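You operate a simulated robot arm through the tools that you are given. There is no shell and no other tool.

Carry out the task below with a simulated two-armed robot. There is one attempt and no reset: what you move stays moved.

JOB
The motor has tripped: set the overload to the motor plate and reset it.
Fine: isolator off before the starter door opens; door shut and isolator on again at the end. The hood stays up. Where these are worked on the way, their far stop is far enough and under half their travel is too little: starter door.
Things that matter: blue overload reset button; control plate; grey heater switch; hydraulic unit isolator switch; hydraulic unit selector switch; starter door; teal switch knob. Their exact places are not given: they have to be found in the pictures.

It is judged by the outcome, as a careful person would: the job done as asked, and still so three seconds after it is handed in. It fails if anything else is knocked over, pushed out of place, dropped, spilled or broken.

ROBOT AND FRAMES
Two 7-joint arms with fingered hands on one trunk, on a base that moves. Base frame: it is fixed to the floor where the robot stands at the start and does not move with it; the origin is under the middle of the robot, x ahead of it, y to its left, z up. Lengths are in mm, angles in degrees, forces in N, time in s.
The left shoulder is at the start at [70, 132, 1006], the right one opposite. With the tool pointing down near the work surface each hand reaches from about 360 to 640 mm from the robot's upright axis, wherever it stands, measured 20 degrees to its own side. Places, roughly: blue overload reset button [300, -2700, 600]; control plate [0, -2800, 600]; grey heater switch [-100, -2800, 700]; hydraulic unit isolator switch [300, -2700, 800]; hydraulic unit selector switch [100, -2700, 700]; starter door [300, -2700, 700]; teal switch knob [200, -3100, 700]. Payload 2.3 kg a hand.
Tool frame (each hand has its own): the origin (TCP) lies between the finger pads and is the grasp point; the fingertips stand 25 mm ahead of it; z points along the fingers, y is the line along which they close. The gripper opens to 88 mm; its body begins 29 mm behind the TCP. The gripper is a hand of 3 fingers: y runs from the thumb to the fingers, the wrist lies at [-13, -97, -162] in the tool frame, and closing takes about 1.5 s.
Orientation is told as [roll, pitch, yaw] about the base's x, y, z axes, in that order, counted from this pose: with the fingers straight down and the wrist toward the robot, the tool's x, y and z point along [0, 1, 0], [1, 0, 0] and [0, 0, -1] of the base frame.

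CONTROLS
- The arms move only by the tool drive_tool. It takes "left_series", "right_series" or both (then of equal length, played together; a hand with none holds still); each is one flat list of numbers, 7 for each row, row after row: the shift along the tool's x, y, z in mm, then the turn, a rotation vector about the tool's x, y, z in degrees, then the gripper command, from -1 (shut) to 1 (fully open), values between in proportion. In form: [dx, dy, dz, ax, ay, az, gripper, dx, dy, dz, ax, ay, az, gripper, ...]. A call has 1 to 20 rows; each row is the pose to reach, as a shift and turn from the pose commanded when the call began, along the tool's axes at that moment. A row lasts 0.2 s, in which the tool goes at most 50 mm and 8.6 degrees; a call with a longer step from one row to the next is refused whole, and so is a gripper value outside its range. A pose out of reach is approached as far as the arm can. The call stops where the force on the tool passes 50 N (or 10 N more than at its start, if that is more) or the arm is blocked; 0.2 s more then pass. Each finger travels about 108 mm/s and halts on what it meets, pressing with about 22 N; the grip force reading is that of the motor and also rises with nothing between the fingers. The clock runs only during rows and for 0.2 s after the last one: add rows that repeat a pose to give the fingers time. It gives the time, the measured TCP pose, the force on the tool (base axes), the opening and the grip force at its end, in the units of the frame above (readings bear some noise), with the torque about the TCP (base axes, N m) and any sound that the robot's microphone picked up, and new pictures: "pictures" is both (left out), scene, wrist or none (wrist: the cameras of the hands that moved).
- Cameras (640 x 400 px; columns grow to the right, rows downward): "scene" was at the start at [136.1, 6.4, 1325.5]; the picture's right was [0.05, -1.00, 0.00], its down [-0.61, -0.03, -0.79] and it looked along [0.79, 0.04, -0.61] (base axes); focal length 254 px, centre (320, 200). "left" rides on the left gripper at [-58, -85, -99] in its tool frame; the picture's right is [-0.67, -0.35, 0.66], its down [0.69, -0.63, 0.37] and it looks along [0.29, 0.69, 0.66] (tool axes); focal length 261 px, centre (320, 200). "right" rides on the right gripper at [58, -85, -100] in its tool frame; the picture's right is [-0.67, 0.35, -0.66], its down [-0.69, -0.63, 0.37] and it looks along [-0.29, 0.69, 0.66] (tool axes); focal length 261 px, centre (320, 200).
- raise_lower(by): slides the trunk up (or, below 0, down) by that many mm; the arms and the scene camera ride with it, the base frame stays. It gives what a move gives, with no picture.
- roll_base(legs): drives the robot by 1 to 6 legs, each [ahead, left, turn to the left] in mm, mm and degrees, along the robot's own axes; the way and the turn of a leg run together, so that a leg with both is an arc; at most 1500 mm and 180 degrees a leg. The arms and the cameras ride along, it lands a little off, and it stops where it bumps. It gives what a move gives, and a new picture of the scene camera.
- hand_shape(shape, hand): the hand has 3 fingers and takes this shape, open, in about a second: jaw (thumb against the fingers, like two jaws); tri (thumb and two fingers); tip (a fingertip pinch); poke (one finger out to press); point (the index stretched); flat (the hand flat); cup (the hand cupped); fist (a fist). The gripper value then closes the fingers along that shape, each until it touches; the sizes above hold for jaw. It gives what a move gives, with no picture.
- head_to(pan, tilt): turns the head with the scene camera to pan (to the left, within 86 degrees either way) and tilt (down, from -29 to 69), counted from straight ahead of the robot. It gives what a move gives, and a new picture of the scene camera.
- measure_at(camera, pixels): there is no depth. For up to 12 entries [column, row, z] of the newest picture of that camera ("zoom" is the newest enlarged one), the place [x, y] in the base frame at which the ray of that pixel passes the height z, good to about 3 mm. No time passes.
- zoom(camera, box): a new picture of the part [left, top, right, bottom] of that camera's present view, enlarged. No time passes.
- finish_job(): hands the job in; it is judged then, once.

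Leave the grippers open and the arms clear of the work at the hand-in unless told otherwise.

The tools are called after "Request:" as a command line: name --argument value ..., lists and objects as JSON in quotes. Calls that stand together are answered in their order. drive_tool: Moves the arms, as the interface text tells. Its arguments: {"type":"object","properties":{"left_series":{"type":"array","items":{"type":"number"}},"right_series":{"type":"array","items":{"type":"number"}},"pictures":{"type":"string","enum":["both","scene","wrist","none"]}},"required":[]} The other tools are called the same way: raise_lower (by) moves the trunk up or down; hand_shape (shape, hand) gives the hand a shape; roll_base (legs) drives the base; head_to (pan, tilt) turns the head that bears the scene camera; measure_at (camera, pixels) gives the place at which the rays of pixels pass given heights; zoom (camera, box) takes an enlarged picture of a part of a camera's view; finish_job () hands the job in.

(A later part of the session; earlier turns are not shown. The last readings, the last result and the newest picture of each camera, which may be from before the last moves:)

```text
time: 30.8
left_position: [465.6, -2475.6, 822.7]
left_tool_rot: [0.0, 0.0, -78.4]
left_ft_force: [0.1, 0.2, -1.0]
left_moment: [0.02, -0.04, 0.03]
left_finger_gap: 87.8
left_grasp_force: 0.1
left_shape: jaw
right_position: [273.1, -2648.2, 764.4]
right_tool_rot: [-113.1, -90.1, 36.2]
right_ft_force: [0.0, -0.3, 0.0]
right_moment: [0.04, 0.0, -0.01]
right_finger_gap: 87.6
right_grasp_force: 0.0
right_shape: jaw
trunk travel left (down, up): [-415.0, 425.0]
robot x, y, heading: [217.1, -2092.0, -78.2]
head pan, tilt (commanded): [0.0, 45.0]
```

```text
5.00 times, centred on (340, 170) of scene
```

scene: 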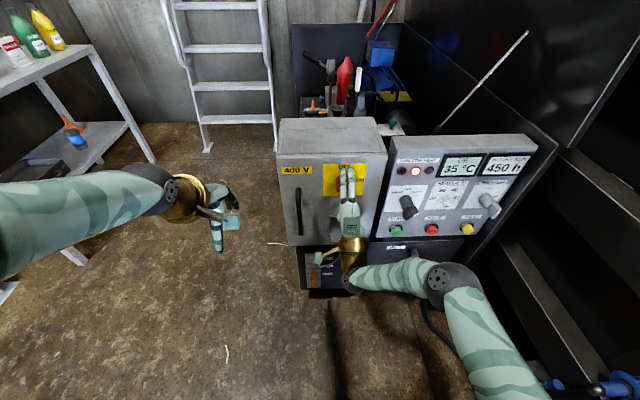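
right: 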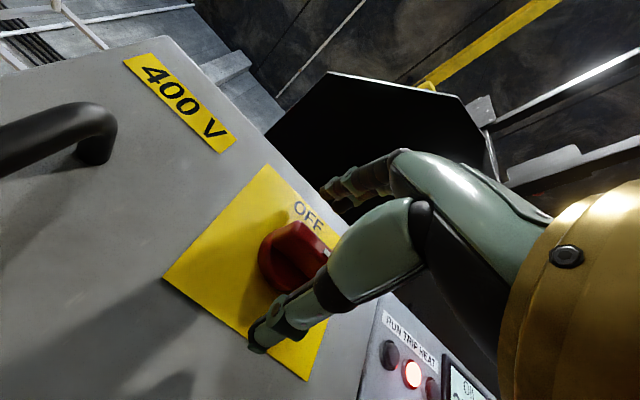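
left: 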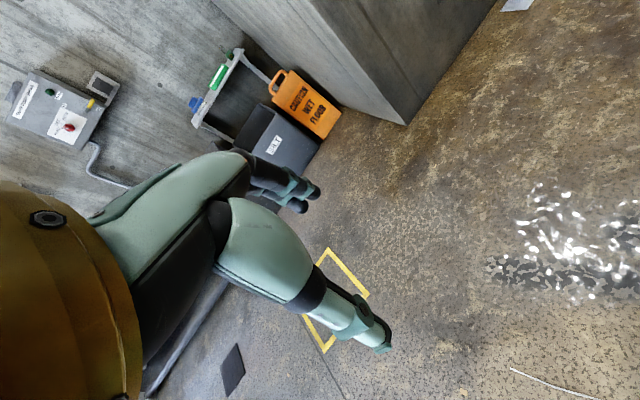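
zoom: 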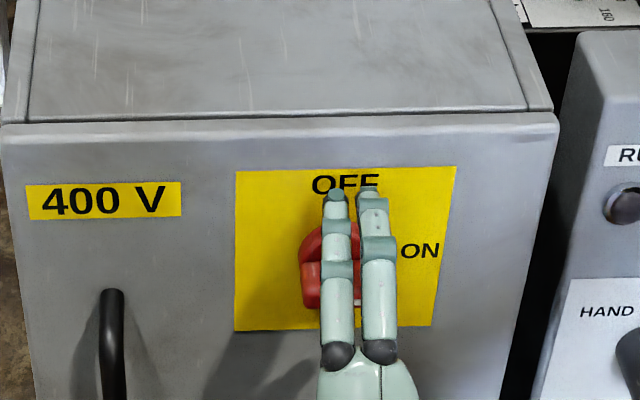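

On axis (TCP 273,-2648,764). Now close the fingers on the bar.

Request:
drive_tool --right_series '[0, 0, 0, 0, 0, 0, -1, 0, 0, 0, 0, 0, 0, -1, 0, 0, 0, 0, 0, 0, -1, 0, 0, 0, 0, 0, 0, -1, 0, 0, 0, 0, 0, 0, -1, 0, 0, 0, 0, 0, 0, -1, 0, 0, 0, 0, 0, 0, -1, 0, 0, 0, 0, 0, 0, -1]' --pictures "both"

Request:
zoom --camera "right" --box '[180, 180, 420, 330]'

Request:
zoom --camera "scene" --box '[290, 130, 390, 210]'

```text
time: 32.6
left_position: [465.7, -2475.4, 822.5]
left_tool_rot: [0.1, 0.0, -78.4]
left_ft_force: [0.7, -0.3, 0.5]
left_moment: [0.01, -0.02, 0.02]
left_finger_gap: 87.6
left_grasp_force: 0.1
left_shape: jaw
right_position: [272.4, -2648.7, 763.7]
right_tool_rot: [-30.5, -90.1, -46.6]
right_ft_force: [0.2, -1.9, 0.0]
right_moment: [0.0, -0.03, -0.02]
right_finger_gap: 8.0
right_grasp_force: 21.6
right_shape: jaw
trunk travel left (down, up): [-415.0, 425.0]
robot x, y, heading: [216.9, -2096.5, -78.3]
head pan, tilt (commanded): [0.0, 45.0]
```

scene: 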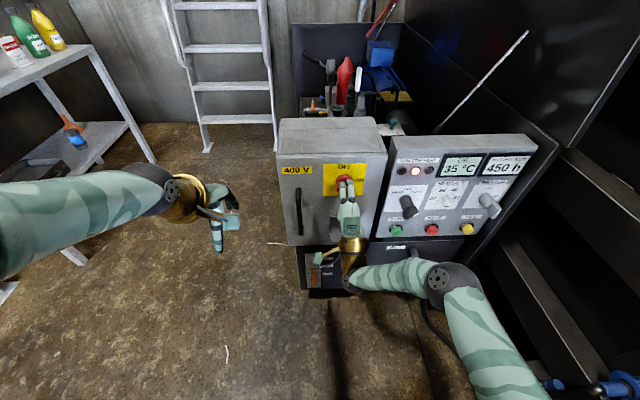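
right: 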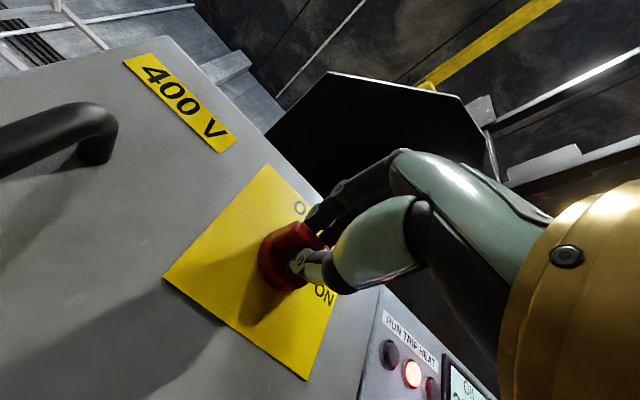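

```text
2.67 times, centred on (300, 255) of right
```

zoom: 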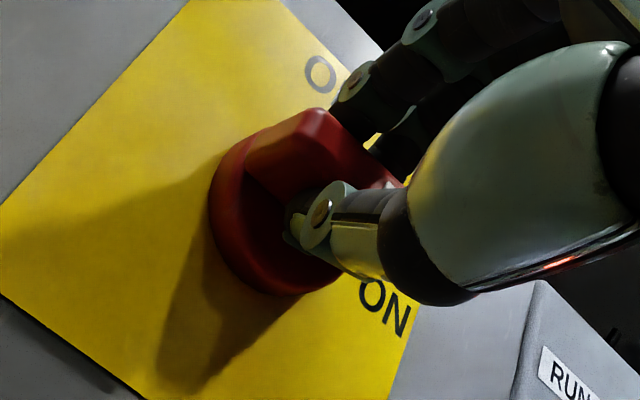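

```text
5.00 times, centred on (340, 170) of scene
```

zoom: 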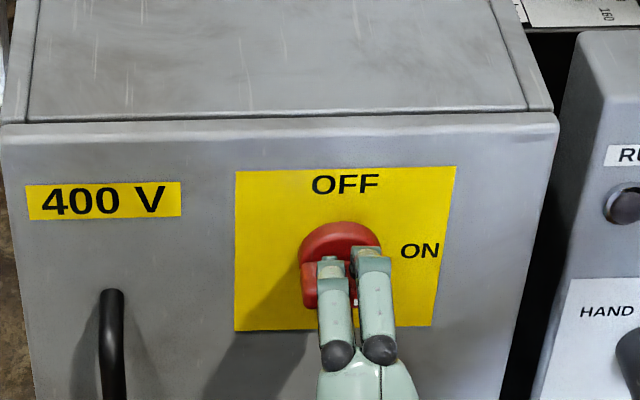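

Gripped (gap 8 mm, 21.6 N). Now twist counter-clockwise (about −tool z) 90° from ON to OFF.

Request:
drive_tool --right_series '[0, 0, 0, 0, 0, -8.5, -1, 0, 0, 0, 0, 0, -17, -1, 0, 0, 0, 0, 0, -25.5, -1, 0, 0, 0, 0, 0, -34, -1, 0, 0, 0, 0, 0, -42.5, -1, 0, 0, 0, 0, 0, -51, -1, 0, 0, 0, 0, 0, -59.5, -1, 0, 0, 0, 0, 0, -68, -1, 0, 0, 0, 0, 0, -76.5, -1, 0, 0, 0, 0, 0, -85, -1, 0, 0, 0, 0, 0, -90, -1]' --pictures "both"

Request:
zoom --camera "scene" --box '[290, 130, 390, 210]'

```text
time: 35.0
left_position: [464.7, -2476.4, 822.6]
left_tool_rot: [0.1, 0.0, -78.4]
left_ft_force: [0.3, -0.5, 0.3]
left_moment: [-0.02, -0.01, 0.0]
left_finger_gap: 87.8
left_grasp_force: 0.0
left_shape: jaw
right_position: [271.5, -2647.4, 763.5]
right_tool_rot: [-90.0, 0.1, 12.9]
right_ft_force: [-4.0, -5.0, 5.2]
right_moment: [-0.06, -0.09, -0.09]
right_finger_gap: 7.4
right_grasp_force: 22.1
right_shape: jaw
trunk travel left (down, up): [-415.0, 425.0]
robot x, y, heading: [214.4, -2100.4, -78.5]
head pan, tilt (commanded): [0.0, 45.0]
```

scene: 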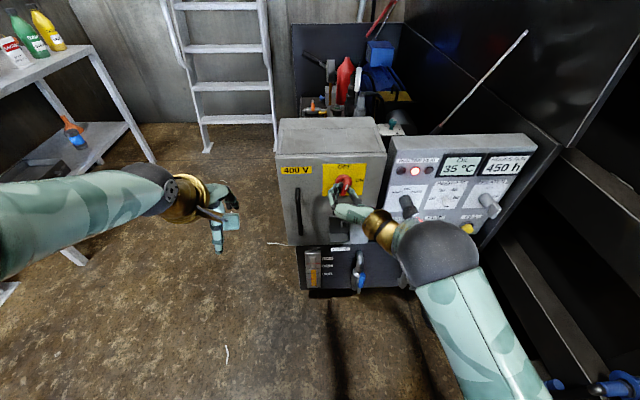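
right: 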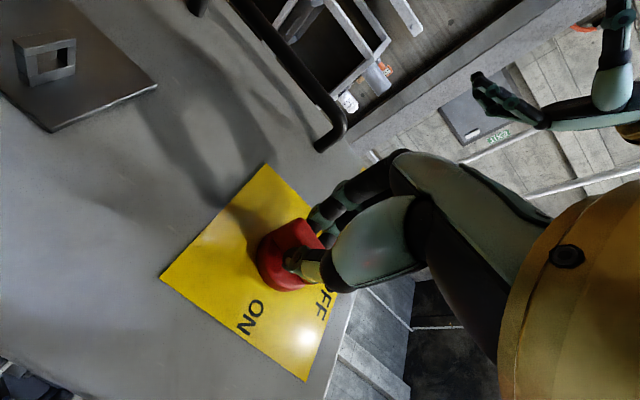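

```text
5.00 times, centred on (340, 170) of scene
```

zoom: 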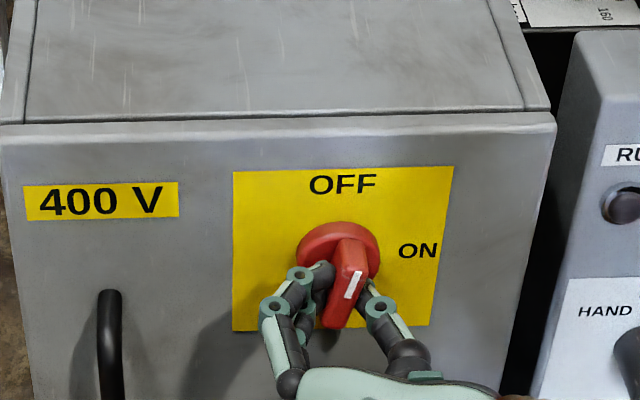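

The bar is now vertical, its white mark up toward OFF. I'll check it closely and the panel lamps.

Request:
zoom --camera "scene" --box '[325, 160, 365, 200]'

Request:
zoom --camera "scene" --box '[370, 130, 540, 240]'

```text
10.00 times, centred on (345, 180) of scene
```

zoom: 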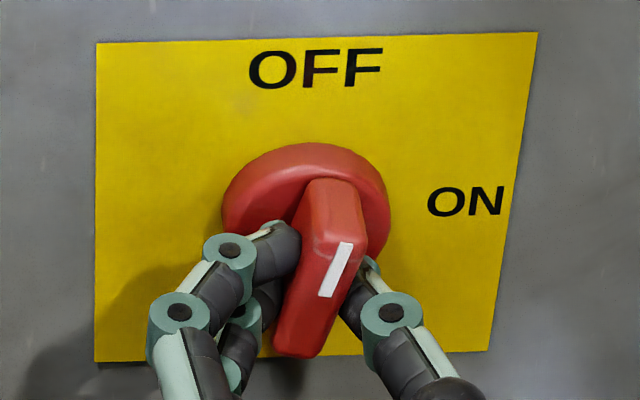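

```text
3.64 times, centred on (455, 185) of scene
```

zoom: 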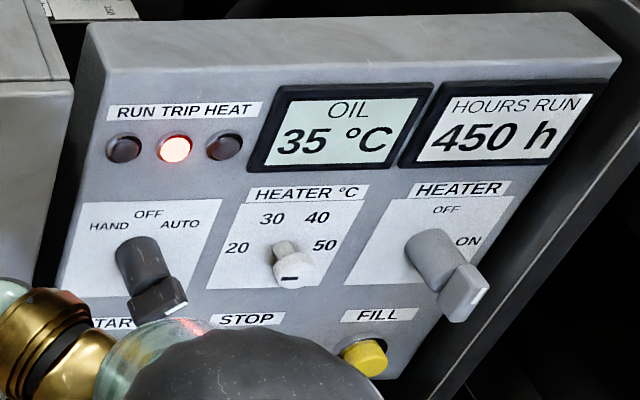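

The bar front still leans ~13° toward ON. I'll twist a further 17° counter-clockwise.

Request:
drive_tool --right_series '[0, 0, 0, 0, 0, -6, -1, 0, 0, 0, 0, 0, -12, -1, 0, 0, 0, 0, 0, -17, -1, 0, 0, 0, 0, 0, -17, -1]' --pictures "scene"

Request:
zoom --camera "scene" --box '[325, 160, 365, 200]'

```text
time: 36.0
left_position: [464.6, -2475.8, 823.1]
left_tool_rot: [0.1, 0.1, -78.4]
left_ft_force: [0.8, 0.6, 0.4]
left_moment: [-0.02, 0.0, 0.0]
left_finger_gap: 87.6
left_grasp_force: 0.0
left_shape: jaw
right_position: [272.6, -2647.5, 763.5]
right_tool_rot: [-90.0, 17.1, 12.9]
right_ft_force: [-5.6, -7.1, 7.2]
right_moment: [-0.16, -0.11, -0.09]
right_finger_gap: 7.1
right_grasp_force: 21.9
right_shape: jaw
trunk travel left (down, up): [-415.0, 425.0]
robot x, y, heading: [214.5, -2098.1, -78.6]
head pan, tilt (commanded): [0.0, 45.0]
```

scene: 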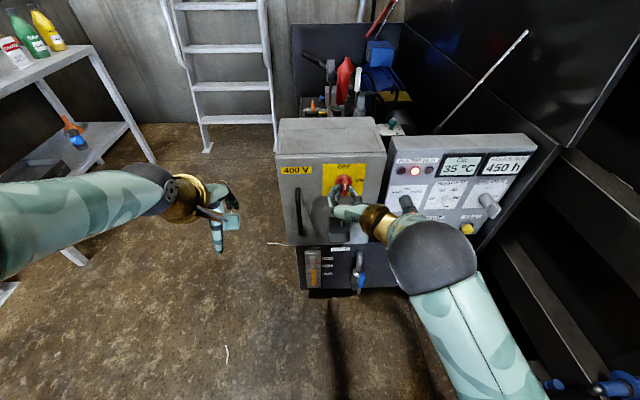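

```text
10.00 times, centred on (345, 180) of scene
```

zoom: 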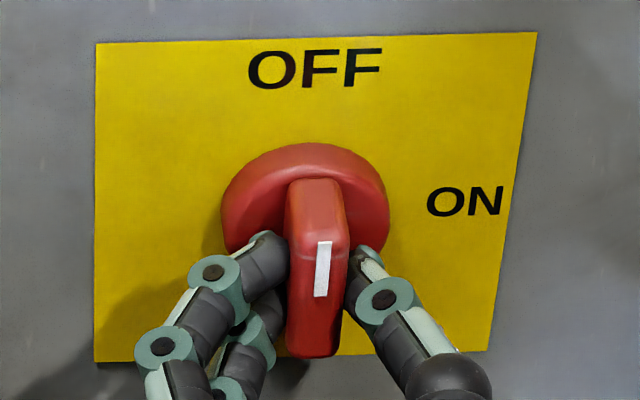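

Nearly vertical now, ~5° left. One more small twist of 8°.

Request:
drive_tool --right_series '[0, 0, 0, 0, 0, -4, -1, 0, 0, 0, 0, 0, -9, -1, 0, 0, 0, 0, 0, -9, -1]' --pictures "scene"

Request:
zoom --camera "scene" --box '[325, 160, 365, 200]'

```text
time: 36.8
left_position: [463.6, -2473.7, 822.9]
left_tool_rot: [0.1, 0.0, -78.4]
left_ft_force: [0.1, 0.3, 0.0]
left_moment: [-0.05, 0.01, 0.01]
left_finger_gap: 88.0
left_grasp_force: 0.1
left_shape: jaw
right_position: [272.2, -2646.5, 764.8]
right_tool_rot: [-90.1, 26.1, 13.1]
right_ft_force: [-2.7, -7.5, 8.8]
right_moment: [-0.11, -0.18, -0.1]
right_finger_gap: 7.4
right_grasp_force: 21.8
right_shape: jaw
trunk travel left (down, up): [-415.0, 425.0]
robot x, y, heading: [217.7, -2089.9, -78.4]
head pan, tilt (commanded): [0.0, 45.0]
```

scene: 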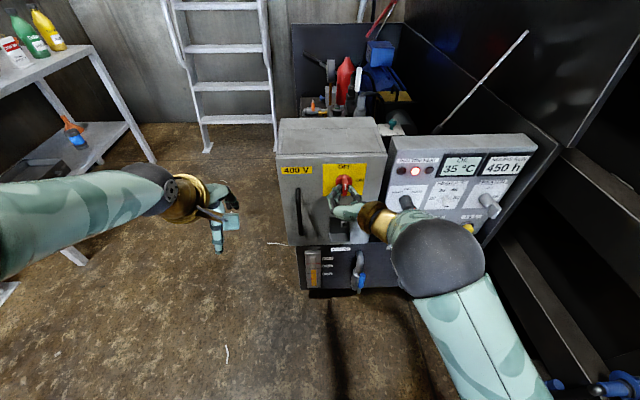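

```text
10.00 times, centred on (345, 180) of scene
```

zoom: 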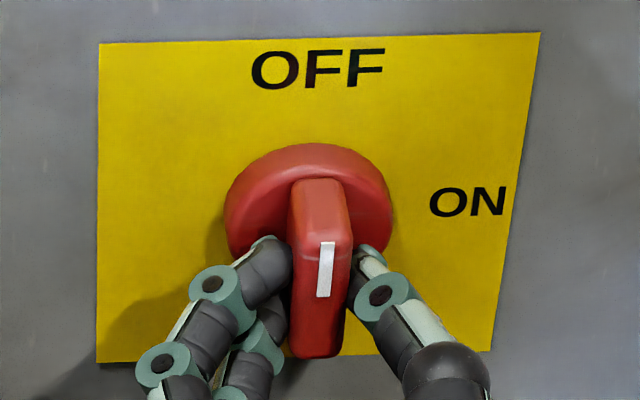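

The mark is vertical at OFF and torque rose a bit (at its stop). Release and back off 110 mm.

Request:
drive_tool --right_series '[0, 0, 0, 0, 0, 0, 1, 0, 0, 0, 0, 0, 0, 1, 0, 0, 0, 0, 0, 0, 1, 0, 0, 0, 0, 0, 0, 1, 0, 0, 0, 0, 0, 0, 1, 0, 0, 0, 0, 0, 0, 1, 0, 0, -40, 0, 0, 0, 1, 0, 0, -80, 0, 0, 0, 1, 0, 0, -110, 0, 0, 0, 1]' --pictures "both"

Request:
zoom --camera "scene" --box '[325, 160, 365, 200]'

```text
time: 38.8
left_position: [465.3, -2474.1, 822.4]
left_tool_rot: [0.0, 0.0, -78.4]
left_ft_force: [0.0, 0.0, -0.6]
left_moment: [0.02, -0.01, -0.03]
left_finger_gap: 87.7
left_grasp_force: 0.1
left_shape: jaw
right_position: [242.6, -2543.1, 763.9]
right_tool_rot: [-89.5, 24.8, 11.8]
right_ft_force: [0.2, -0.2, 0.1]
right_moment: [0.0, -0.05, 0.0]
right_finger_gap: 87.5
right_grasp_force: 0.0
right_shape: jaw
trunk travel left (down, up): [-415.0, 425.0]
robot x, y, heading: [219.0, -2094.4, -78.4]
head pan, tilt (commanded): [0.0, 45.0]
```

scene: 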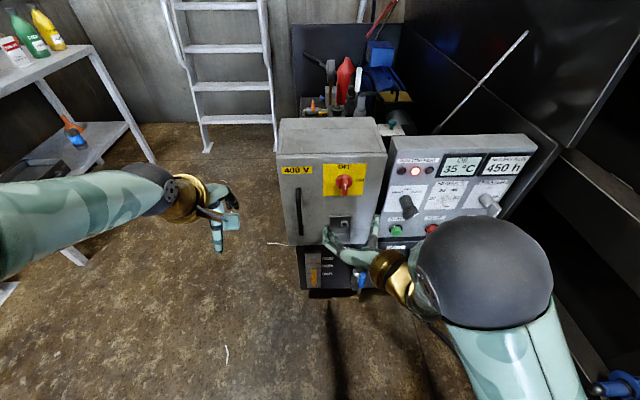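
right: 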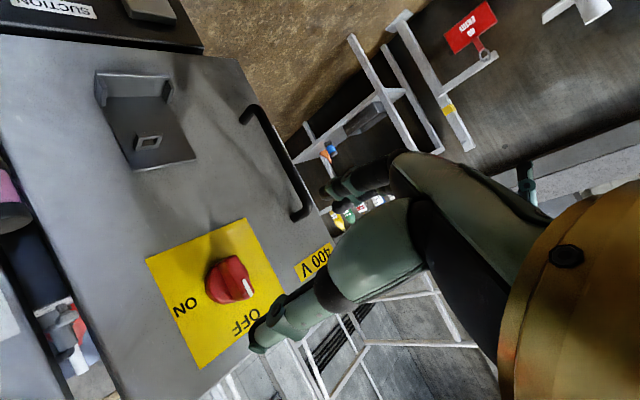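

```text
10.00 times, centred on (345, 180) of scene
```

zoom: 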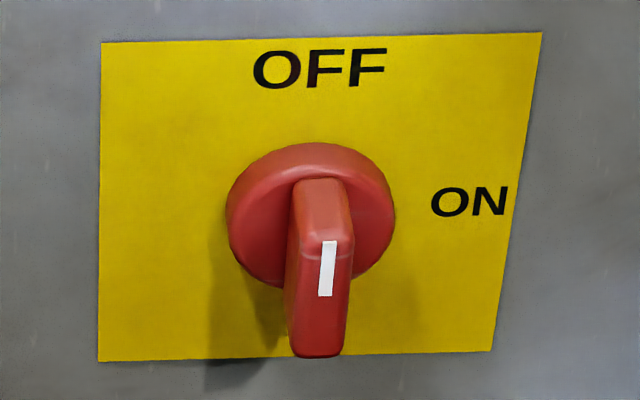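

Isolator is OFF (mark under "OFF"). Now I move the right arm out of the door's swing: unwinding the wrist while going right ~260 mm and back 45 mm.

Request:
drive_tool --right_series '[8, -17, -10, 0, 0, 8.2, 1, 16, -33, -20, 0, 0, 16.4, 1, 24, -50, -30, 0, 0, 24.6, 1, 33, -67, -40, 0, 0, 32.8, 1, 41, -84, -45, 0, 0, 41, 1, 49, -100, -45, 0, 0, 49.2, 1, 57, -117, -45, 0, 0, 57.4, 1, 65, -134, -45, 0, 0, 65.6, 1, 73, -150, -45, 0, 0, 73.8, 1, 81, -167, -45, 0, 0, 82, 1, 90, -184, -45, 0, 0, 90.2, 1, 98, -200, -45, 0, 0, 98.4, 1, 106, -217, -45, 0, 0, 106.6, 1, 114, -234, -45, 0, 0, 114.8, 1]' --pictures "scene"

```text
time: 41.8
left_position: [464.9, -2475.6, 822.8]
left_tool_rot: [0.0, 0.0, -78.4]
left_ft_force: [-0.2, -0.4, -0.1]
left_moment: [0.0, -0.01, 0.01]
left_finger_gap: 87.7
left_grasp_force: 0.1
left_shape: jaw
right_position: [-15.8, -2553.6, 763.1]
right_tool_rot: [-90.4, -88.8, 13.4]
right_ft_force: [0.2, 0.2, -1.1]
right_moment: [-0.02, -0.01, 0.01]
right_finger_gap: 87.5
right_grasp_force: 0.0
right_shape: jaw
trunk travel left (down, up): [-415.0, 425.0]
robot x, y, heading: [219.8, -2094.0, -78.5]
head pan, tilt (commanded): [0.0, 45.0]
```

scene: 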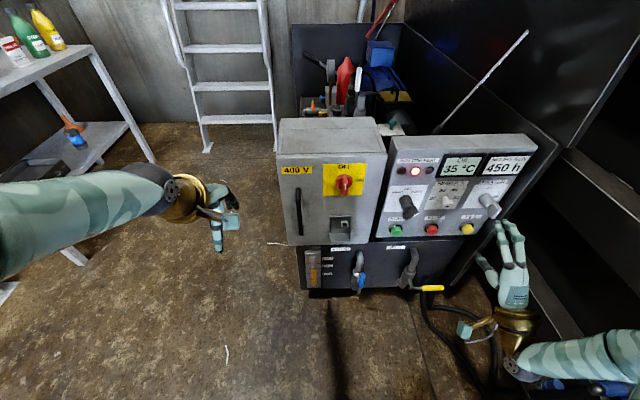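

Right hand is parked clear at right. Now the door handle for the left hand: zoom to locate it precisely.

Request:
zoom --camera "scene" --box '[270, 110, 400, 260]'

```text
2.67 times, centred on (335, 185) of scene
```

zoom: 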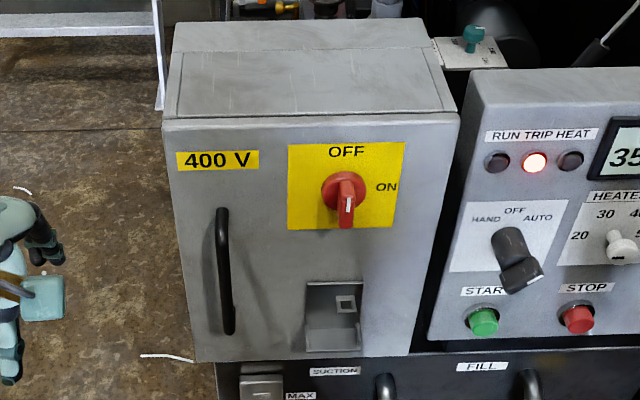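

Request:
measure_at --camera "zoom" --pixels '[[221, 212, 700], [221, 212, 750], [225, 270, 650], [225, 270, 700], [230, 330, 600], [230, 330, 650], [163, 128, 837], [460, 120, 837], [193, 361, 490], [410, 355, 490], [163, 128, 800], [460, 120, 800]]'

```text
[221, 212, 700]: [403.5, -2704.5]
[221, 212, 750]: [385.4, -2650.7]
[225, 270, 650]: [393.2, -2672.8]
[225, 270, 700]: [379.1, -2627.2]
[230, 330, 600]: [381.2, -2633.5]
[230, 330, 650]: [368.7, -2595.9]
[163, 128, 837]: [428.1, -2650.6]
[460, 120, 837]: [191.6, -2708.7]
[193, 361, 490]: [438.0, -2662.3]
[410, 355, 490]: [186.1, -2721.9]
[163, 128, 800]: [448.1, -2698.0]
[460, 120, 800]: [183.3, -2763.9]
```

Handle bar ≈(382,-2637), z ≈ 610–750. Now turn the left hand's fingers forward in place.

Request:
drive_tool --left_series '[0, 0, 0, -8.5, 0, 0, 1, 0, 0, 0, -17, 0, 0, 1, 0, 0, 0, -25.5, 0, 0, 1, 0, 0, 0, -34, 0, 0, 1, 0, 0, 0, -42.5, 0, 0, 1, 0, 0, 0, -51, 0, 0, 1, 0, 0, 0, -59.5, 0, 0, 1, 0, 0, 0, -68, 0, 0, 1, 0, 0, 0, -76.5, 0, 0, 1, 0, 0, 0, -85, 0, 0, 1, 0, 0, 0, -90, 0, 0, 1]' --pictures "scene"

```text
time: 44.2
left_position: [401.1, -2546.7, 881.2]
left_tool_rot: [-2.4, -89.8, -74.8]
left_ft_force: [-0.1, 0.2, 0.4]
left_moment: [0.02, -0.01, -0.02]
left_finger_gap: 88.0
left_grasp_force: 0.1
left_shape: jaw
left hand out of reach, approached as far as the arm can: row 1, 2, 5, 6, 7, 8, 9, 10, 11
right_position: [-15.9, -2554.2, 764.2]
right_tool_rot: [-88.9, -88.8, 12.0]
right_ft_force: [0.1, 0.3, -0.2]
right_moment: [0.04, -0.01, 0.01]
right_finger_gap: 87.7
right_grasp_force: 0.0
right_shape: jaw
trunk travel left (down, up): [-415.0, 425.0]
robot x, y, heading: [213.5, -2095.8, -78.1]
head pan, tilt (commanded): [0.0, 45.0]
```

scene: 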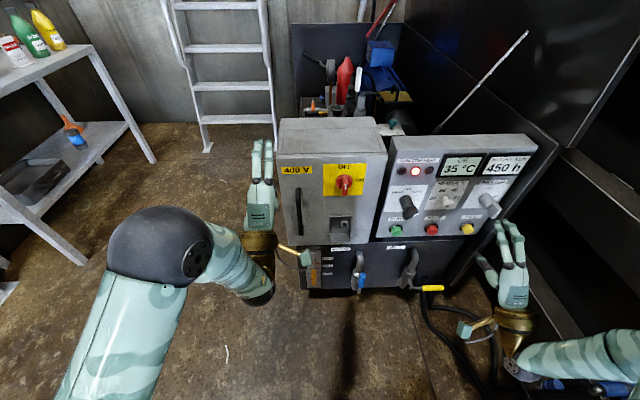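

Now roll the left hand +90° (thumb left, fingers right) while lowering to handle height, staying ~85 mm short of the handle.

Request:
drive_tool --left_series '[-3, -18, -2, 0, 0, 8.3, 1, -6, -36, -4, 0, 0, 16.6, 1, -9, -54, -6, 0, 0, 24.9, 1, -12, -72, -8, 0, 0, 33.2, 1, -16, -90, -10, 0, 0, 41.5, 1, -20, -110, -10, 0, 0, 49.8, 1, -24, -128, -10, 0, 0, 58.1, 1, -28, -146, -10, 0, 0, 66.4, 1, -32, -164, -10, 0, 0, 74.7, 1, -36, -182, -10, 0, 0, 83, 1, -38, -201, -10, 0, 0, 90, 1]' --pictures "both"

```text
time: 45.6
left_position: [305.2, -2460.3, 803.8]
left_tool_rot: [73.0, -41.4, -150.3]
left_ft_force: [-0.6, -0.1, -0.4]
left_moment: [-0.03, 0.0, 0.0]
left_finger_gap: 87.9
left_grasp_force: 0.1
left_shape: jaw
left hand out of reach, approached as far as the arm can: row 1, 2, 3, 4, 5, 6, 7
right_position: [-16.2, -2555.9, 763.6]
right_tool_rot: [-86.3, -88.8, 9.4]
right_ft_force: [0.5, 0.2, 0.8]
right_moment: [0.0, 0.0, 0.02]
right_finger_gap: 87.6
right_grasp_force: 0.1
right_shape: jaw
trunk travel left (down, up): [-415.0, 425.0]
robot x, y, heading: [218.9, -2089.7, -78.7]
head pan, tilt (commanded): [0.0, 45.0]
stopped in row 7 (left hand): the arm was blocked; the commanded pose is now the measured one
```

scene: 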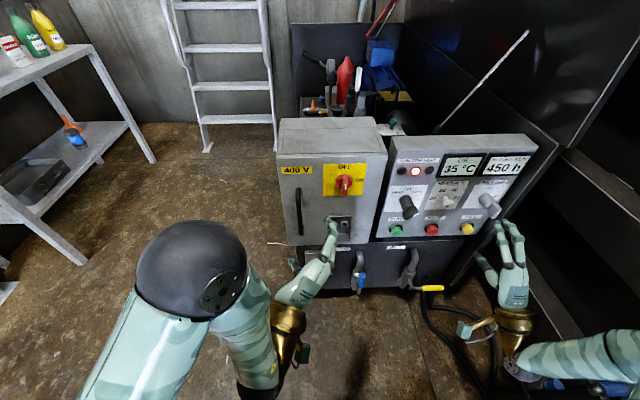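
left: 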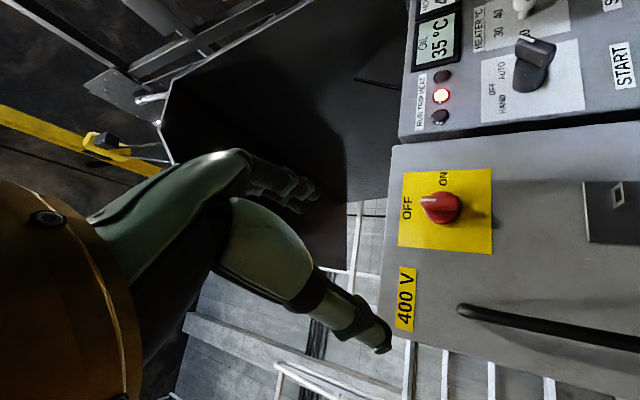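

The left arm ran into a joint limit midway (no contact: it is in free space). I'll undo the roll and bring it to the mirror of the pose that worked for the right hand (forward 450, left 66, z 764, thumb below).

Request:
drive_tool --left_series '[3, -8, 14, -2.3, 0, -7.7, 1, 5, -16, 28, -4.7, 0.1, -15.5, 1, 8, -24, 42, -7, 0.1, -23.2, 1, 10, -32, 57, -9.4, 0.2, -31, 1, 13, -41, 71, -11.7, 0.2, -38.8, 1, 15, -49, 85, -14.1, 0.3, -46.5, 1, 15, -49, 85, -14.1, 0.3, -46.5, 1]' --pictures "scene"

```text
time: 47.2
left_position: [368.4, -2579.4, 773.5]
left_tool_rot: [118.7, -89.4, 164.0]
left_ft_force: [0.4, 0.1, -0.7]
left_moment: [-0.02, 0.0, 0.0]
left_finger_gap: 87.8
left_grasp_force: 0.1
left_shape: jaw
left hand out of reach, approached as far as the arm can: row 1, 2, 3, 4, 5, 6, 7
right_position: [-16.3, -2553.2, 764.5]
right_tool_rot: [-90.1, -88.8, 13.3]
right_ft_force: [-0.5, -0.4, -0.1]
right_moment: [0.0, 0.02, 0.0]
right_finger_gap: 87.6
right_grasp_force: 0.1
right_shape: jaw
trunk travel left (down, up): [-415.0, 425.0]
robot x, y, heading: [218.0, -2095.3, -78.5]
head pan, tilt (commanded): [0.0, 45.0]
```

scene: 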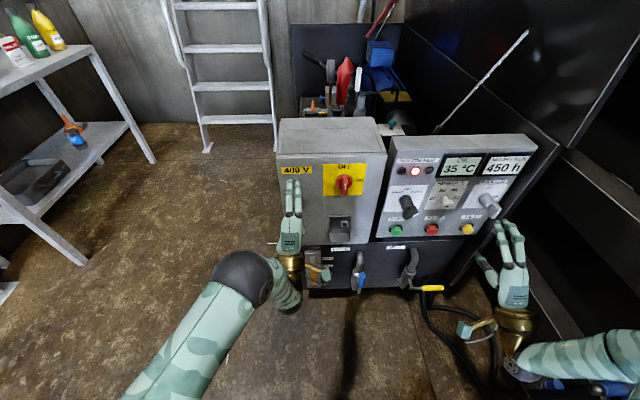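

The left arm is in an awkward elbow configuration. I'll take it back to the fingers-down rest pose (mirror of the right arm's good start: forward 399, left 131, z 845) and redo it.

Request:
drive_tool --left_series '[7, 6, -9, 8.2, 0, 0, 1, 15, 13, -19, 16.4, 0, 0, 1, 22, 20, -29, 24.6, 0, 0, 1, 29, 26, -38, 32.8, 0, 0, 1, 37, 33, -48, 41, 0, 0, 1, 44, 39, -58, 49.2, 0, 0, 1, 52, 46, -67, 57.4, 0, 0, 1, 59, 52, -77, 65.6, 0, 0, 1, 66, 59, -87, 73.8, 0, 0, 1, 74, 66, -96, 82, 0, 0, 1, 81, 72, -106, 90, 0, 0, 1, 81, 72, -106, 90, 0, 0, 1]' --pictures "scene"

```text
time: 49.8
left_position: [423.1, -2458.7, 845.0]
left_tool_rot: [0.5, -0.3, -77.4]
left_ft_force: [0.0, 0.3, 0.5]
left_moment: [0.0, -0.01, -0.02]
left_finger_gap: 88.0
left_grasp_force: 0.1
left_shape: jaw
right_position: [-16.6, -2554.3, 763.8]
right_tool_rot: [-89.8, -88.7, 12.9]
right_ft_force: [-0.3, 0.1, -0.9]
right_moment: [-0.02, 0.0, -0.02]
right_finger_gap: 87.8
right_grasp_force: 0.0
right_shape: jaw
trunk travel left (down, up): [-415.0, 425.0]
robot x, y, heading: [219.2, -2096.4, -78.4]
head pan, tilt (commanded): [0.0, 45.0]
```

scene: 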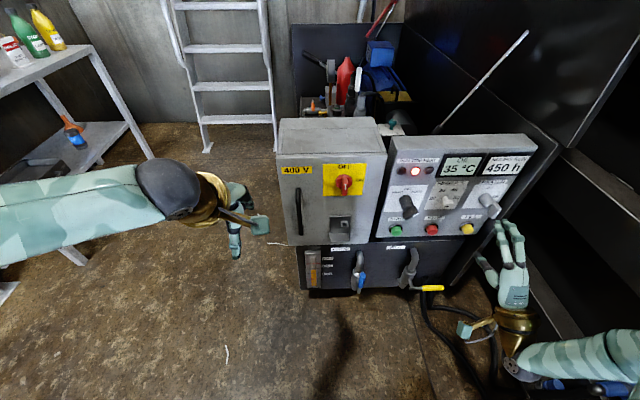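

Reached the rest pose. Now redo the fingers-forward turn from here.

Request:
drive_tool --left_series '[0, 0, 0, -8.5, 0, 0, 1, 0, 0, 0, -17, 0, 0, 1, 0, 0, 0, -25.5, 0, 0, 1, 0, 0, 0, -34, 0, 0, 1, 0, 0, 0, -42.5, 0, 0, 1, 0, 0, 0, -51, 0, 0, 1, 0, 0, 0, -59.5, 0, 0, 1, 0, 0, 0, -68, 0, 0, 1, 0, 0, 0, -76.5, 0, 0, 1, 0, 0, 0, -85, 0, 0, 1, 0, 0, 0, -90, 0, 0, 1, 0, 0, 0, -90, 0, 0, 1]' --pictures "scene"

```text
time: 52.4
left_position: [402.1, -2521.1, 913.1]
left_tool_rot: [116.4, -89.3, 166.4]
left_ft_force: [-0.1, -0.3, -0.1]
left_moment: [-0.03, -0.01, -0.01]
left_finger_gap: 87.8
left_grasp_force: 0.1
left_shape: jaw
left hand out of reach, approached as far as the arm can: row 4, 5, 6, 7, 8, 9, 10, 11, 12
right_position: [-15.5, -2553.3, 764.7]
right_tool_rot: [-90.6, -88.8, 13.8]
right_ft_force: [0.7, -0.4, 0.2]
right_moment: [-0.02, -0.02, 0.01]
right_finger_gap: 87.8
right_grasp_force: 0.0
right_shape: jaw
trunk travel left (down, up): [-415.0, 425.0]
robot x, y, heading: [217.0, -2095.4, -78.5]
head pan, tilt (commanded): [0.0, 45.0]
```

scene: 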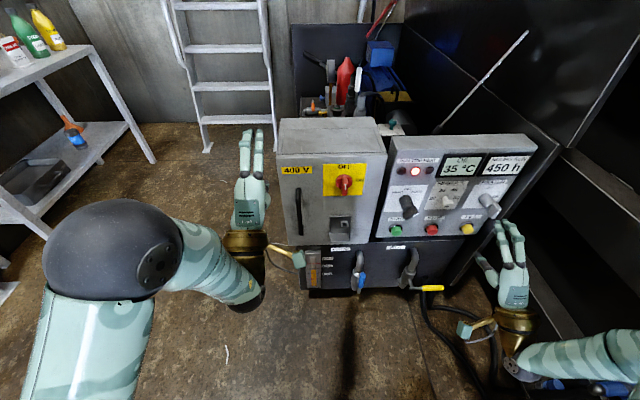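

The elbow is riding high because the arm is too folded. I'll stretch the left arm forward/down at the left of the box (forward 500, left 150, z 700) to free it up.

Request:
drive_tool --left_series '[11, -42, 9, 0, 0, 0, 1, 22, -85, 18, 0, 0, 0, 1, 33, -128, 27, 0, 0, 0, 1, 44, -170, 36, 0, 0, 0, 1, 55, -213, 46, 0, 0, 0, 1, 55, -213, 46, 0, 0, 0, 1]' --pictures "scene"

```text
time: 53.8
left_position: [396.6, -2591.4, 689.9]
left_tool_rot: [114.0, -89.2, 169.0]
left_ft_force: [0.5, 0.2, -0.5]
left_moment: [-0.01, -0.01, 0.0]
left_finger_gap: 87.9
left_grasp_force: 0.1
left_shape: jaw
left hand out of reach, approached as far as the arm can: row 1, 2, 3, 4, 5, 6
right_position: [-16.6, -2553.9, 764.1]
right_tool_rot: [-90.4, -88.8, 13.5]
right_ft_force: [-0.2, 0.2, -0.1]
right_moment: [-0.03, 0.01, 0.03]
right_finger_gap: 87.6
right_grasp_force: 0.1
right_shape: jaw
trunk travel left (down, up): [-415.0, 425.0]
robot x, y, heading: [217.4, -2095.5, -78.4]
head pan, tilt (commanded): [0.0, 45.0]
```

scene: 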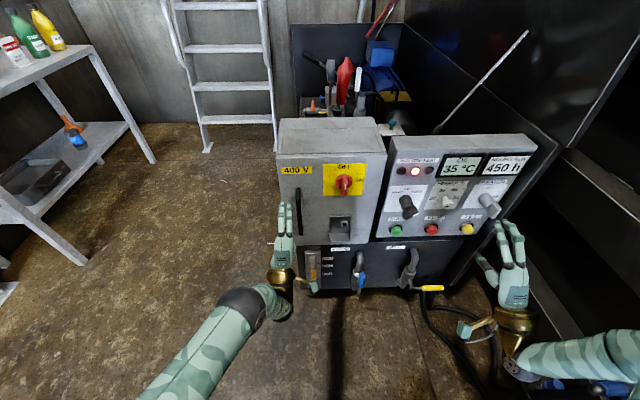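

Try rolling the left hand here in the stretched position, a part-way 48° first.

Request:
drive_tool --left_series '[0, 5, -3, 0, 0, 8, 1, 0, 10, -6, 0, 0, 16, 1, 0, 15, -9, 0, 0, 24, 1, 0, 20, -12, 0, 0, 32, 1, 0, 25, -15, 0, 0, 40, 1, 0, 30, -18, 0, 0, 48, 1]' --pictures "scene"

```text
time: 55.2
left_position: [447.5, -2584.5, 696.9]
left_tool_rot: [90.8, -43.5, -167.4]
left_ft_force: [-1.0, 0.5, -0.1]
left_moment: [-0.02, 0.01, 0.02]
left_finger_gap: 87.9
left_grasp_force: 0.0
left_shape: jaw
left hand out of reach, approached as far as the arm can: row 4, 5, 6
right_position: [-15.4, -2554.8, 764.8]
right_tool_rot: [-89.6, -88.9, 12.7]
right_ft_force: [-0.6, 0.5, -0.5]
right_moment: [-0.03, -0.02, -0.02]
right_finger_gap: 87.8
right_grasp_force: 0.1
right_shape: jaw
trunk travel left (down, up): [-415.0, 425.0]
robot x, y, heading: [221.2, -2094.3, -78.4]
head pan, tilt (commanded): [0.0, 45.0]
```

scene: 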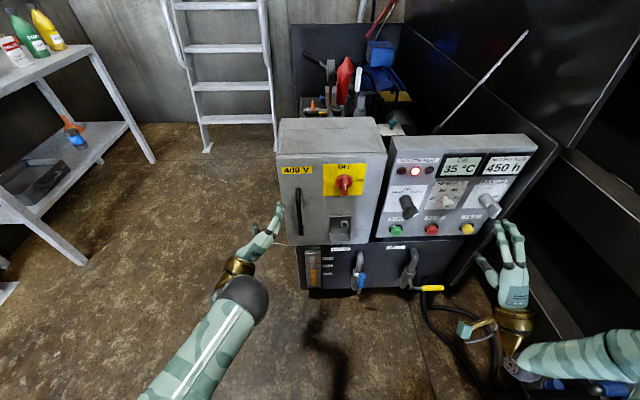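

Request:
drive_tool --left_series '[0, 0, 0, 0, 0, 8, 1, 0, 0, 0, 0, 0, 16, 1, 0, 0, 0, 0, 0, 24, 1, 0, 0, 0, 0, 0, 32, 1, 0, 0, 0, 0, 0, 40, 1, 0, 0, 0, 0, 0, 45, 1, 0, 0, 0, 0, 0, 45, 1]' --pictures "scene"

```text
time: 56.8
left_position: [498.0, -2615.9, 674.4]
left_tool_rot: [90.2, 3.6, -167.5]
left_ft_force: [-0.2, 0.4, 0.0]
left_moment: [0.0, -0.02, 0.0]
left_finger_gap: 87.6
left_grasp_force: 0.0
left_shape: jaw
left hand out of reach, approached as far as the arm can: row 1, 2, 3, 4, 5, 6, 7
right_position: [-15.5, -2553.8, 763.8]
right_tool_rot: [-89.4, -88.8, 12.4]
right_ft_force: [0.0, -0.4, 0.5]
right_moment: [0.01, 0.0, -0.01]
right_finger_gap: 87.6
right_grasp_force: 0.1
right_shape: jaw
trunk travel left (down, up): [-415.0, 425.0]
robot x, y, heading: [216.3, -2095.8, -78.1]
head pan, tilt (commanded): [0.0, 45.0]
```

scene: 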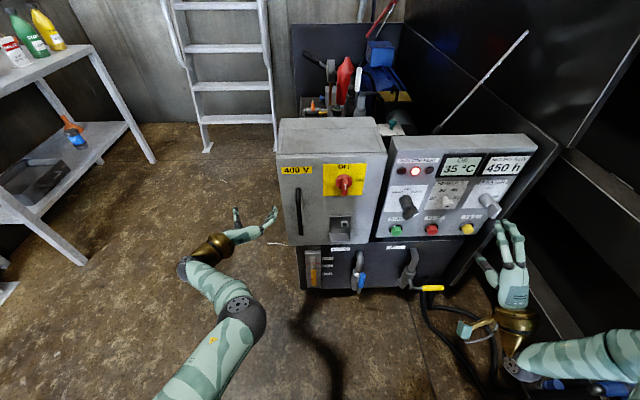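

The hand got there but with the elbow tucked inside and the reach poor. I'll move the left arm far left/back and unroll it (mirror of the right arm's parked pose) to let the elbow swing outward.

Request:
drive_tool --left_series '[7, -20, -28, 0, 0, 0, 1, 15, -40, -56, 0, 0, 0, 1, 22, -60, -84, 0, 0, 0, 1, 30, -80, -110, 0, 0, -8, 1, 37, -100, -130, 0, 0, -16, 1, 45, -120, -150, 0, 0, -24, 1, 52, -140, -165, 0, 0, -32, 1, 60, -160, -165, 0, 0, -40, 1, 67, -160, -165, 0, 0, -48, 1, 75, -160, -165, 0, 0, -56, 1, 82, -160, -165, 0, 0, -64, 1, 90, -160, -165, 0, 0, -72, 1, 90, -160, -165, 0, 0, -80, 1, 90, -160, -165, 0, 0, -88, 1, 90, -160, -165, 0, 0, -93, 1, 90, -160, -165, 0, 0, -93, 1]' --pictures "scene"

```text
time: 60.2
left_position: [430.2, -2563.2, 847.3]
left_tool_rot: [74.7, -89.2, -147.6]
left_ft_force: [0.2, 0.1, 0.3]
left_moment: [-0.04, 0.0, 0.0]
left_finger_gap: 87.9
left_grasp_force: 0.0
left_shape: jaw
left hand out of reach, approached as far as the arm can: row 1, 4, 5, 6, 7, 8, 9, 10, 11, 12, 13, 14, 15, 16
right_position: [-15.5, -2553.6, 763.7]
right_tool_rot: [-88.4, -88.8, 11.4]
right_ft_force: [0.3, 0.6, -0.1]
right_moment: [-0.03, -0.02, -0.01]
right_finger_gap: 87.5
right_grasp_force: 0.2
right_shape: jaw
trunk travel left (down, up): [-415.0, 425.0]
robot x, y, heading: [216.6, -2093.2, -78.4]
head pan, tilt (commanded): [0.0, 45.0]
```

scene: 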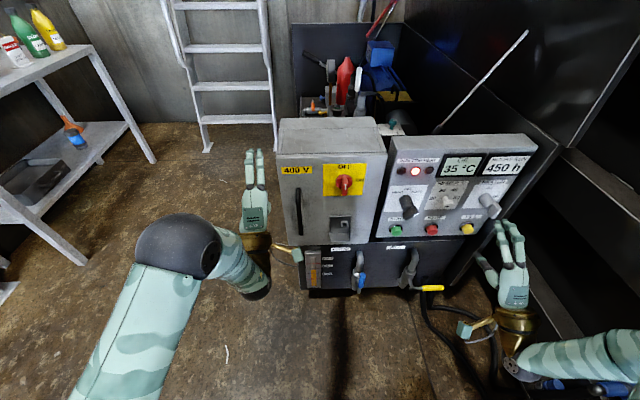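

The left arm stays in an awkward branch; the right arm works well, so I'll use the right arm for the door too. First return the left arm to a fingers-down pose further left and out of the way.

Request:
drive_tool --left_series '[10, 5, -11, 8.2, 0, 0, 1, 20, 10, -22, 16.4, 0, 0, 1, 31, 15, -33, 24.6, 0, 0, 1, 42, 20, -44, 32.8, 0, 0, 1, 52, 25, -55, 41, 0, 0, 1, 63, 30, -67, 49.2, 0, 0, 1, 73, 35, -78, 57.4, 0, 0, 1, 84, 40, -89, 65.6, 0, 0, 1, 94, 45, -100, 73.8, 0, 0, 1, 105, 49, -111, 82, 0, 0, 1, 115, 53, -122, 90, 0, 0, 1, 115, 53, -122, 90, 0, 0, 1]' --pictures "scene"

```text
time: 62.8
left_position: [504.3, -2409.6, 902.7]
left_tool_rot: [0.8, 0.4, -72.9]
left_ft_force: [-0.2, 0.3, 0.0]
left_moment: [-0.02, 0.0, -0.03]
left_finger_gap: 87.8
left_grasp_force: 0.1
left_shape: jaw
right_position: [-14.9, -2553.6, 764.8]
right_tool_rot: [-89.6, -88.8, 12.7]
right_ft_force: [-1.2, 0.3, -0.6]
right_moment: [-0.01, 0.03, 0.02]
right_finger_gap: 87.6
right_grasp_force: 0.0
right_shape: jaw
trunk travel left (down, up): [-415.0, 425.0]
robot x, y, heading: [218.1, -2098.6, -78.5]
head pan, tilt (commanded): [0.0, 45.0]
```

scene: 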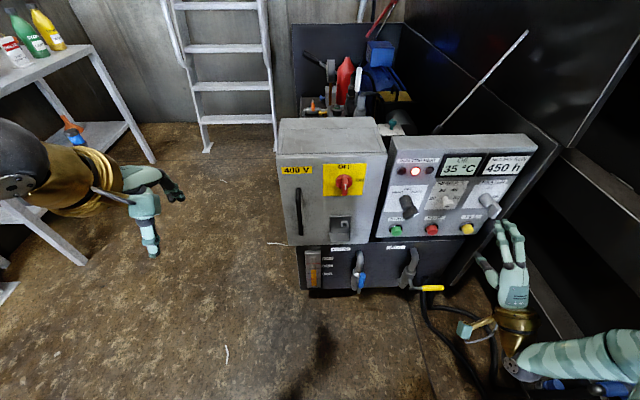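

Left arm is out of the way. Now shift the base left 110 mm (and +1.2° to square up) so the handle falls in front of the right arm.

Request:
roll_base --legs '[[0, 110, 1.2]]'

Request:
zoom --camera "scene" --box '[260, 110, 390, 260]'

```text
time: 64.0
left_position: [617.4, -2380.4, 901.7]
left_tool_rot: [0.8, 0.3, -71.5]
left_ft_force: [0.1, 0.0, 0.5]
left_moment: [-0.03, 0.0, 0.04]
left_finger_gap: 87.7
left_grasp_force: 0.1
left_shape: jaw
right_position: [101.8, -2534.7, 764.6]
right_tool_rot: [-89.7, -88.8, 13.9]
right_ft_force: [0.9, -0.2, -0.7]
right_moment: [0.01, -0.03, 0.0]
right_finger_gap: 87.5
right_grasp_force: 0.2
right_shape: jaw
trunk travel left (down, up): [-415.0, 425.0]
robot x, y, heading: [325.5, -2071.4, -77.2]
head pan, tilt (commanded): [0.0, 45.0]
```

scene: 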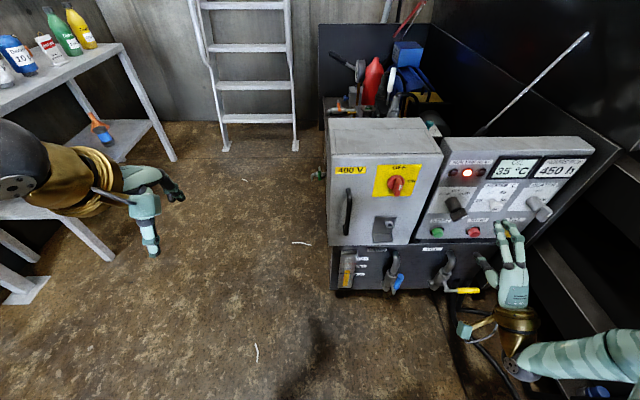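

```text
2.67 times, centred on (325, 185) of scene
```

zoom: 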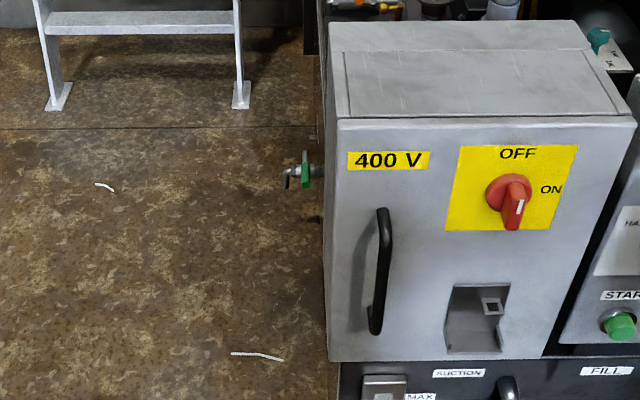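

Request:
measure_at --camera "zoom" --pixels '[[384, 210, 700], [384, 210, 760], [383, 250, 660], [383, 250, 720], [380, 290, 620], [380, 290, 680], [375, 331, 600], [375, 331, 650], [338, 120, 829], [636, 120, 829], [329, 360, 490], [541, 356, 490]]'

```text
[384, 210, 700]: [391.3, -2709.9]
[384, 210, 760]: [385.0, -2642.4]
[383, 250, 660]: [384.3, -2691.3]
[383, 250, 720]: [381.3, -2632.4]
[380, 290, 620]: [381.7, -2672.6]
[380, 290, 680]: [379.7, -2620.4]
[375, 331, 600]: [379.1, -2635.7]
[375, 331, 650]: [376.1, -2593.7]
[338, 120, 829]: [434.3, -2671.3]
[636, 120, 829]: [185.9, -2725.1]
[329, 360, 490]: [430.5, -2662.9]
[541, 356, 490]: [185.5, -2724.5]
```

Handle bar front ≈(382,-2636), z 600–765 (centre ~682), about 35 mm off the door. Bring the right hand over with a −90° roll (thumb right, fingers left) to 80 mm short of it.

Request:
drive_tool --right_series '[22, -7, 0, 0, 0, -8.2, 1, 45, -15, 5, 0, 0, -16.4, 1, 67, -22, 12, 0, 0, -24.6, 1, 90, -30, 20, 0, 0, -32.8, 1, 112, -37, 28, 0, 0, -41, 1, 134, -45, 36, 0, 0, -49.2, 1, 157, -52, 44, 0, 0, -57.4, 1, 179, -60, 54, 0, 0, -65.6, 1, 202, -67, 64, 0, 0, -73.8, 1, 224, -75, 75, 0, 0, -82, 1, 247, -83, 86, 0, 0, -90, 1]' --pictures "both"

Request:
zoom --camera "scene" --box '[300, 140, 400, 260]'

```text
time: 66.4
left_position: [618.0, -2380.2, 902.5]
left_tool_rot: [0.7, 0.3, -71.5]
left_ft_force: [-0.4, 0.6, 0.0]
left_moment: [0.0, -0.06, 0.02]
left_finger_gap: 87.9
left_grasp_force: 0.0
left_shape: jaw
right_position: [360.6, -2558.6, 676.6]
right_tool_rot: [-90.0, 1.4, 14.2]
right_ft_force: [0.1, 0.3, 0.4]
right_moment: [0.01, 0.03, 0.02]
right_finger_gap: 87.6
right_grasp_force: 0.1
right_shape: jaw
trunk travel left (down, up): [-415.0, 425.0]
robot x, y, heading: [324.7, -2069.5, -77.1]
head pan, tilt (commanded): [0.0, 45.0]
```

scene: 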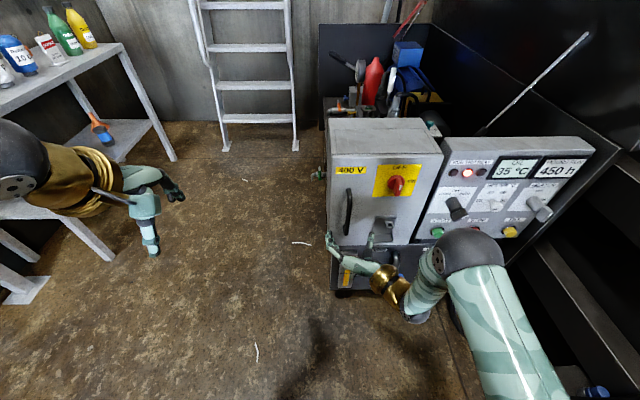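
right: 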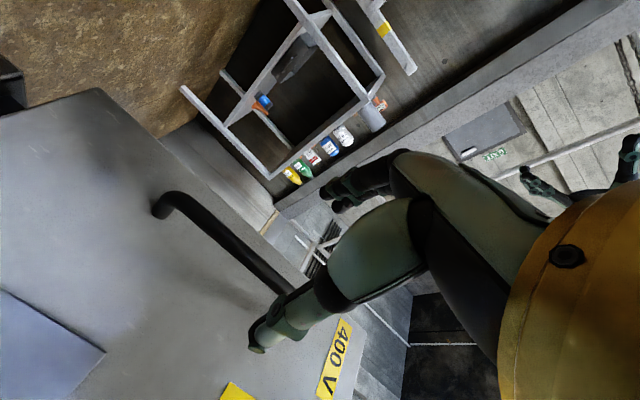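

```text
3.33 times, centred on (350, 200) of scene
```

zoom: 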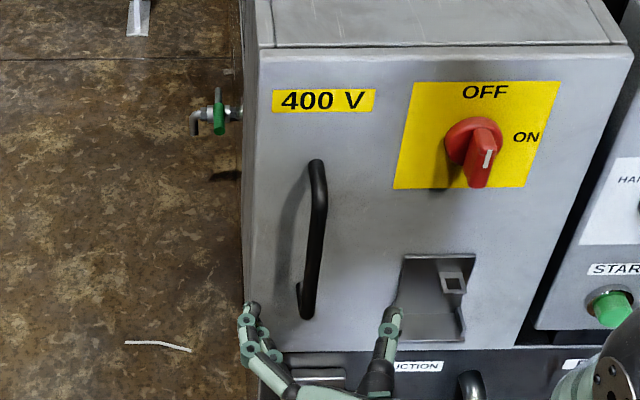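

Fingers straddle the handle. Advance 79 mm, then close on the bar.

Request:
drive_tool --right_series '[-5, 1.5, 20, 0, 0, 0, 1, -5, 1.5, 40, 0, 0, 0, 1, -5, 1.5, 60, 0, 0, 0, 1, -5, 1.5, 79, 0, 0, 0, 1]' --pictures "both"

Request:
zoom --camera "scene" --box '[310, 160, 390, 250]'

```text
time: 67.4
left_position: [618.1, -2379.5, 900.5]
left_tool_rot: [0.8, 0.1, -71.5]
left_ft_force: [0.2, 0.3, 1.5]
left_moment: [-0.03, -0.02, 0.02]
left_finger_gap: 88.2
left_grasp_force: 0.0
left_shape: jaw
right_position: [381.3, -2636.3, 680.8]
right_tool_rot: [-89.9, 1.3, 14.2]
right_ft_force: [-0.7, -0.5, -1.1]
right_moment: [0.0, 0.0, 0.05]
right_finger_gap: 87.7
right_grasp_force: 0.1
right_shape: jaw
trunk travel left (down, up): [-415.0, 425.0]
robot x, y, heading: [327.6, -2069.9, -77.3]
head pan, tilt (commanded): [0.0, 45.0]
```

scene: 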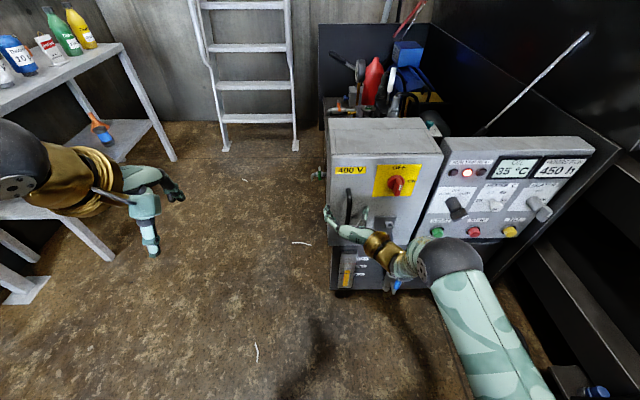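
right: 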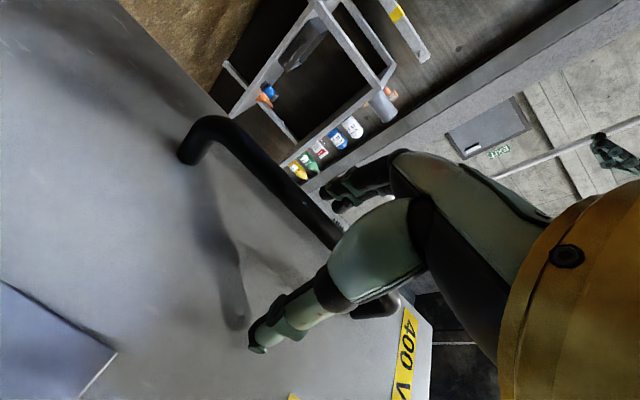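

```text
4.44 times, centred on (350, 205) of scene
```

zoom: 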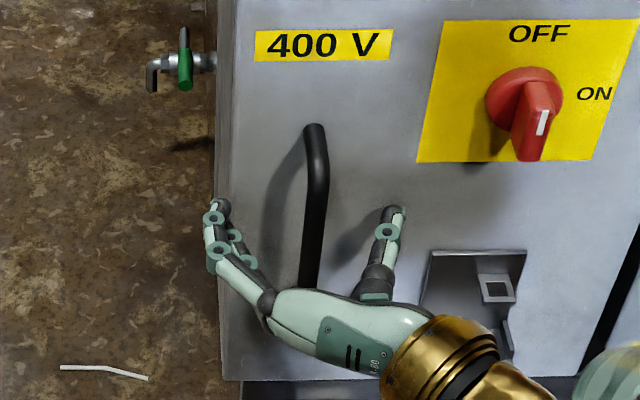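

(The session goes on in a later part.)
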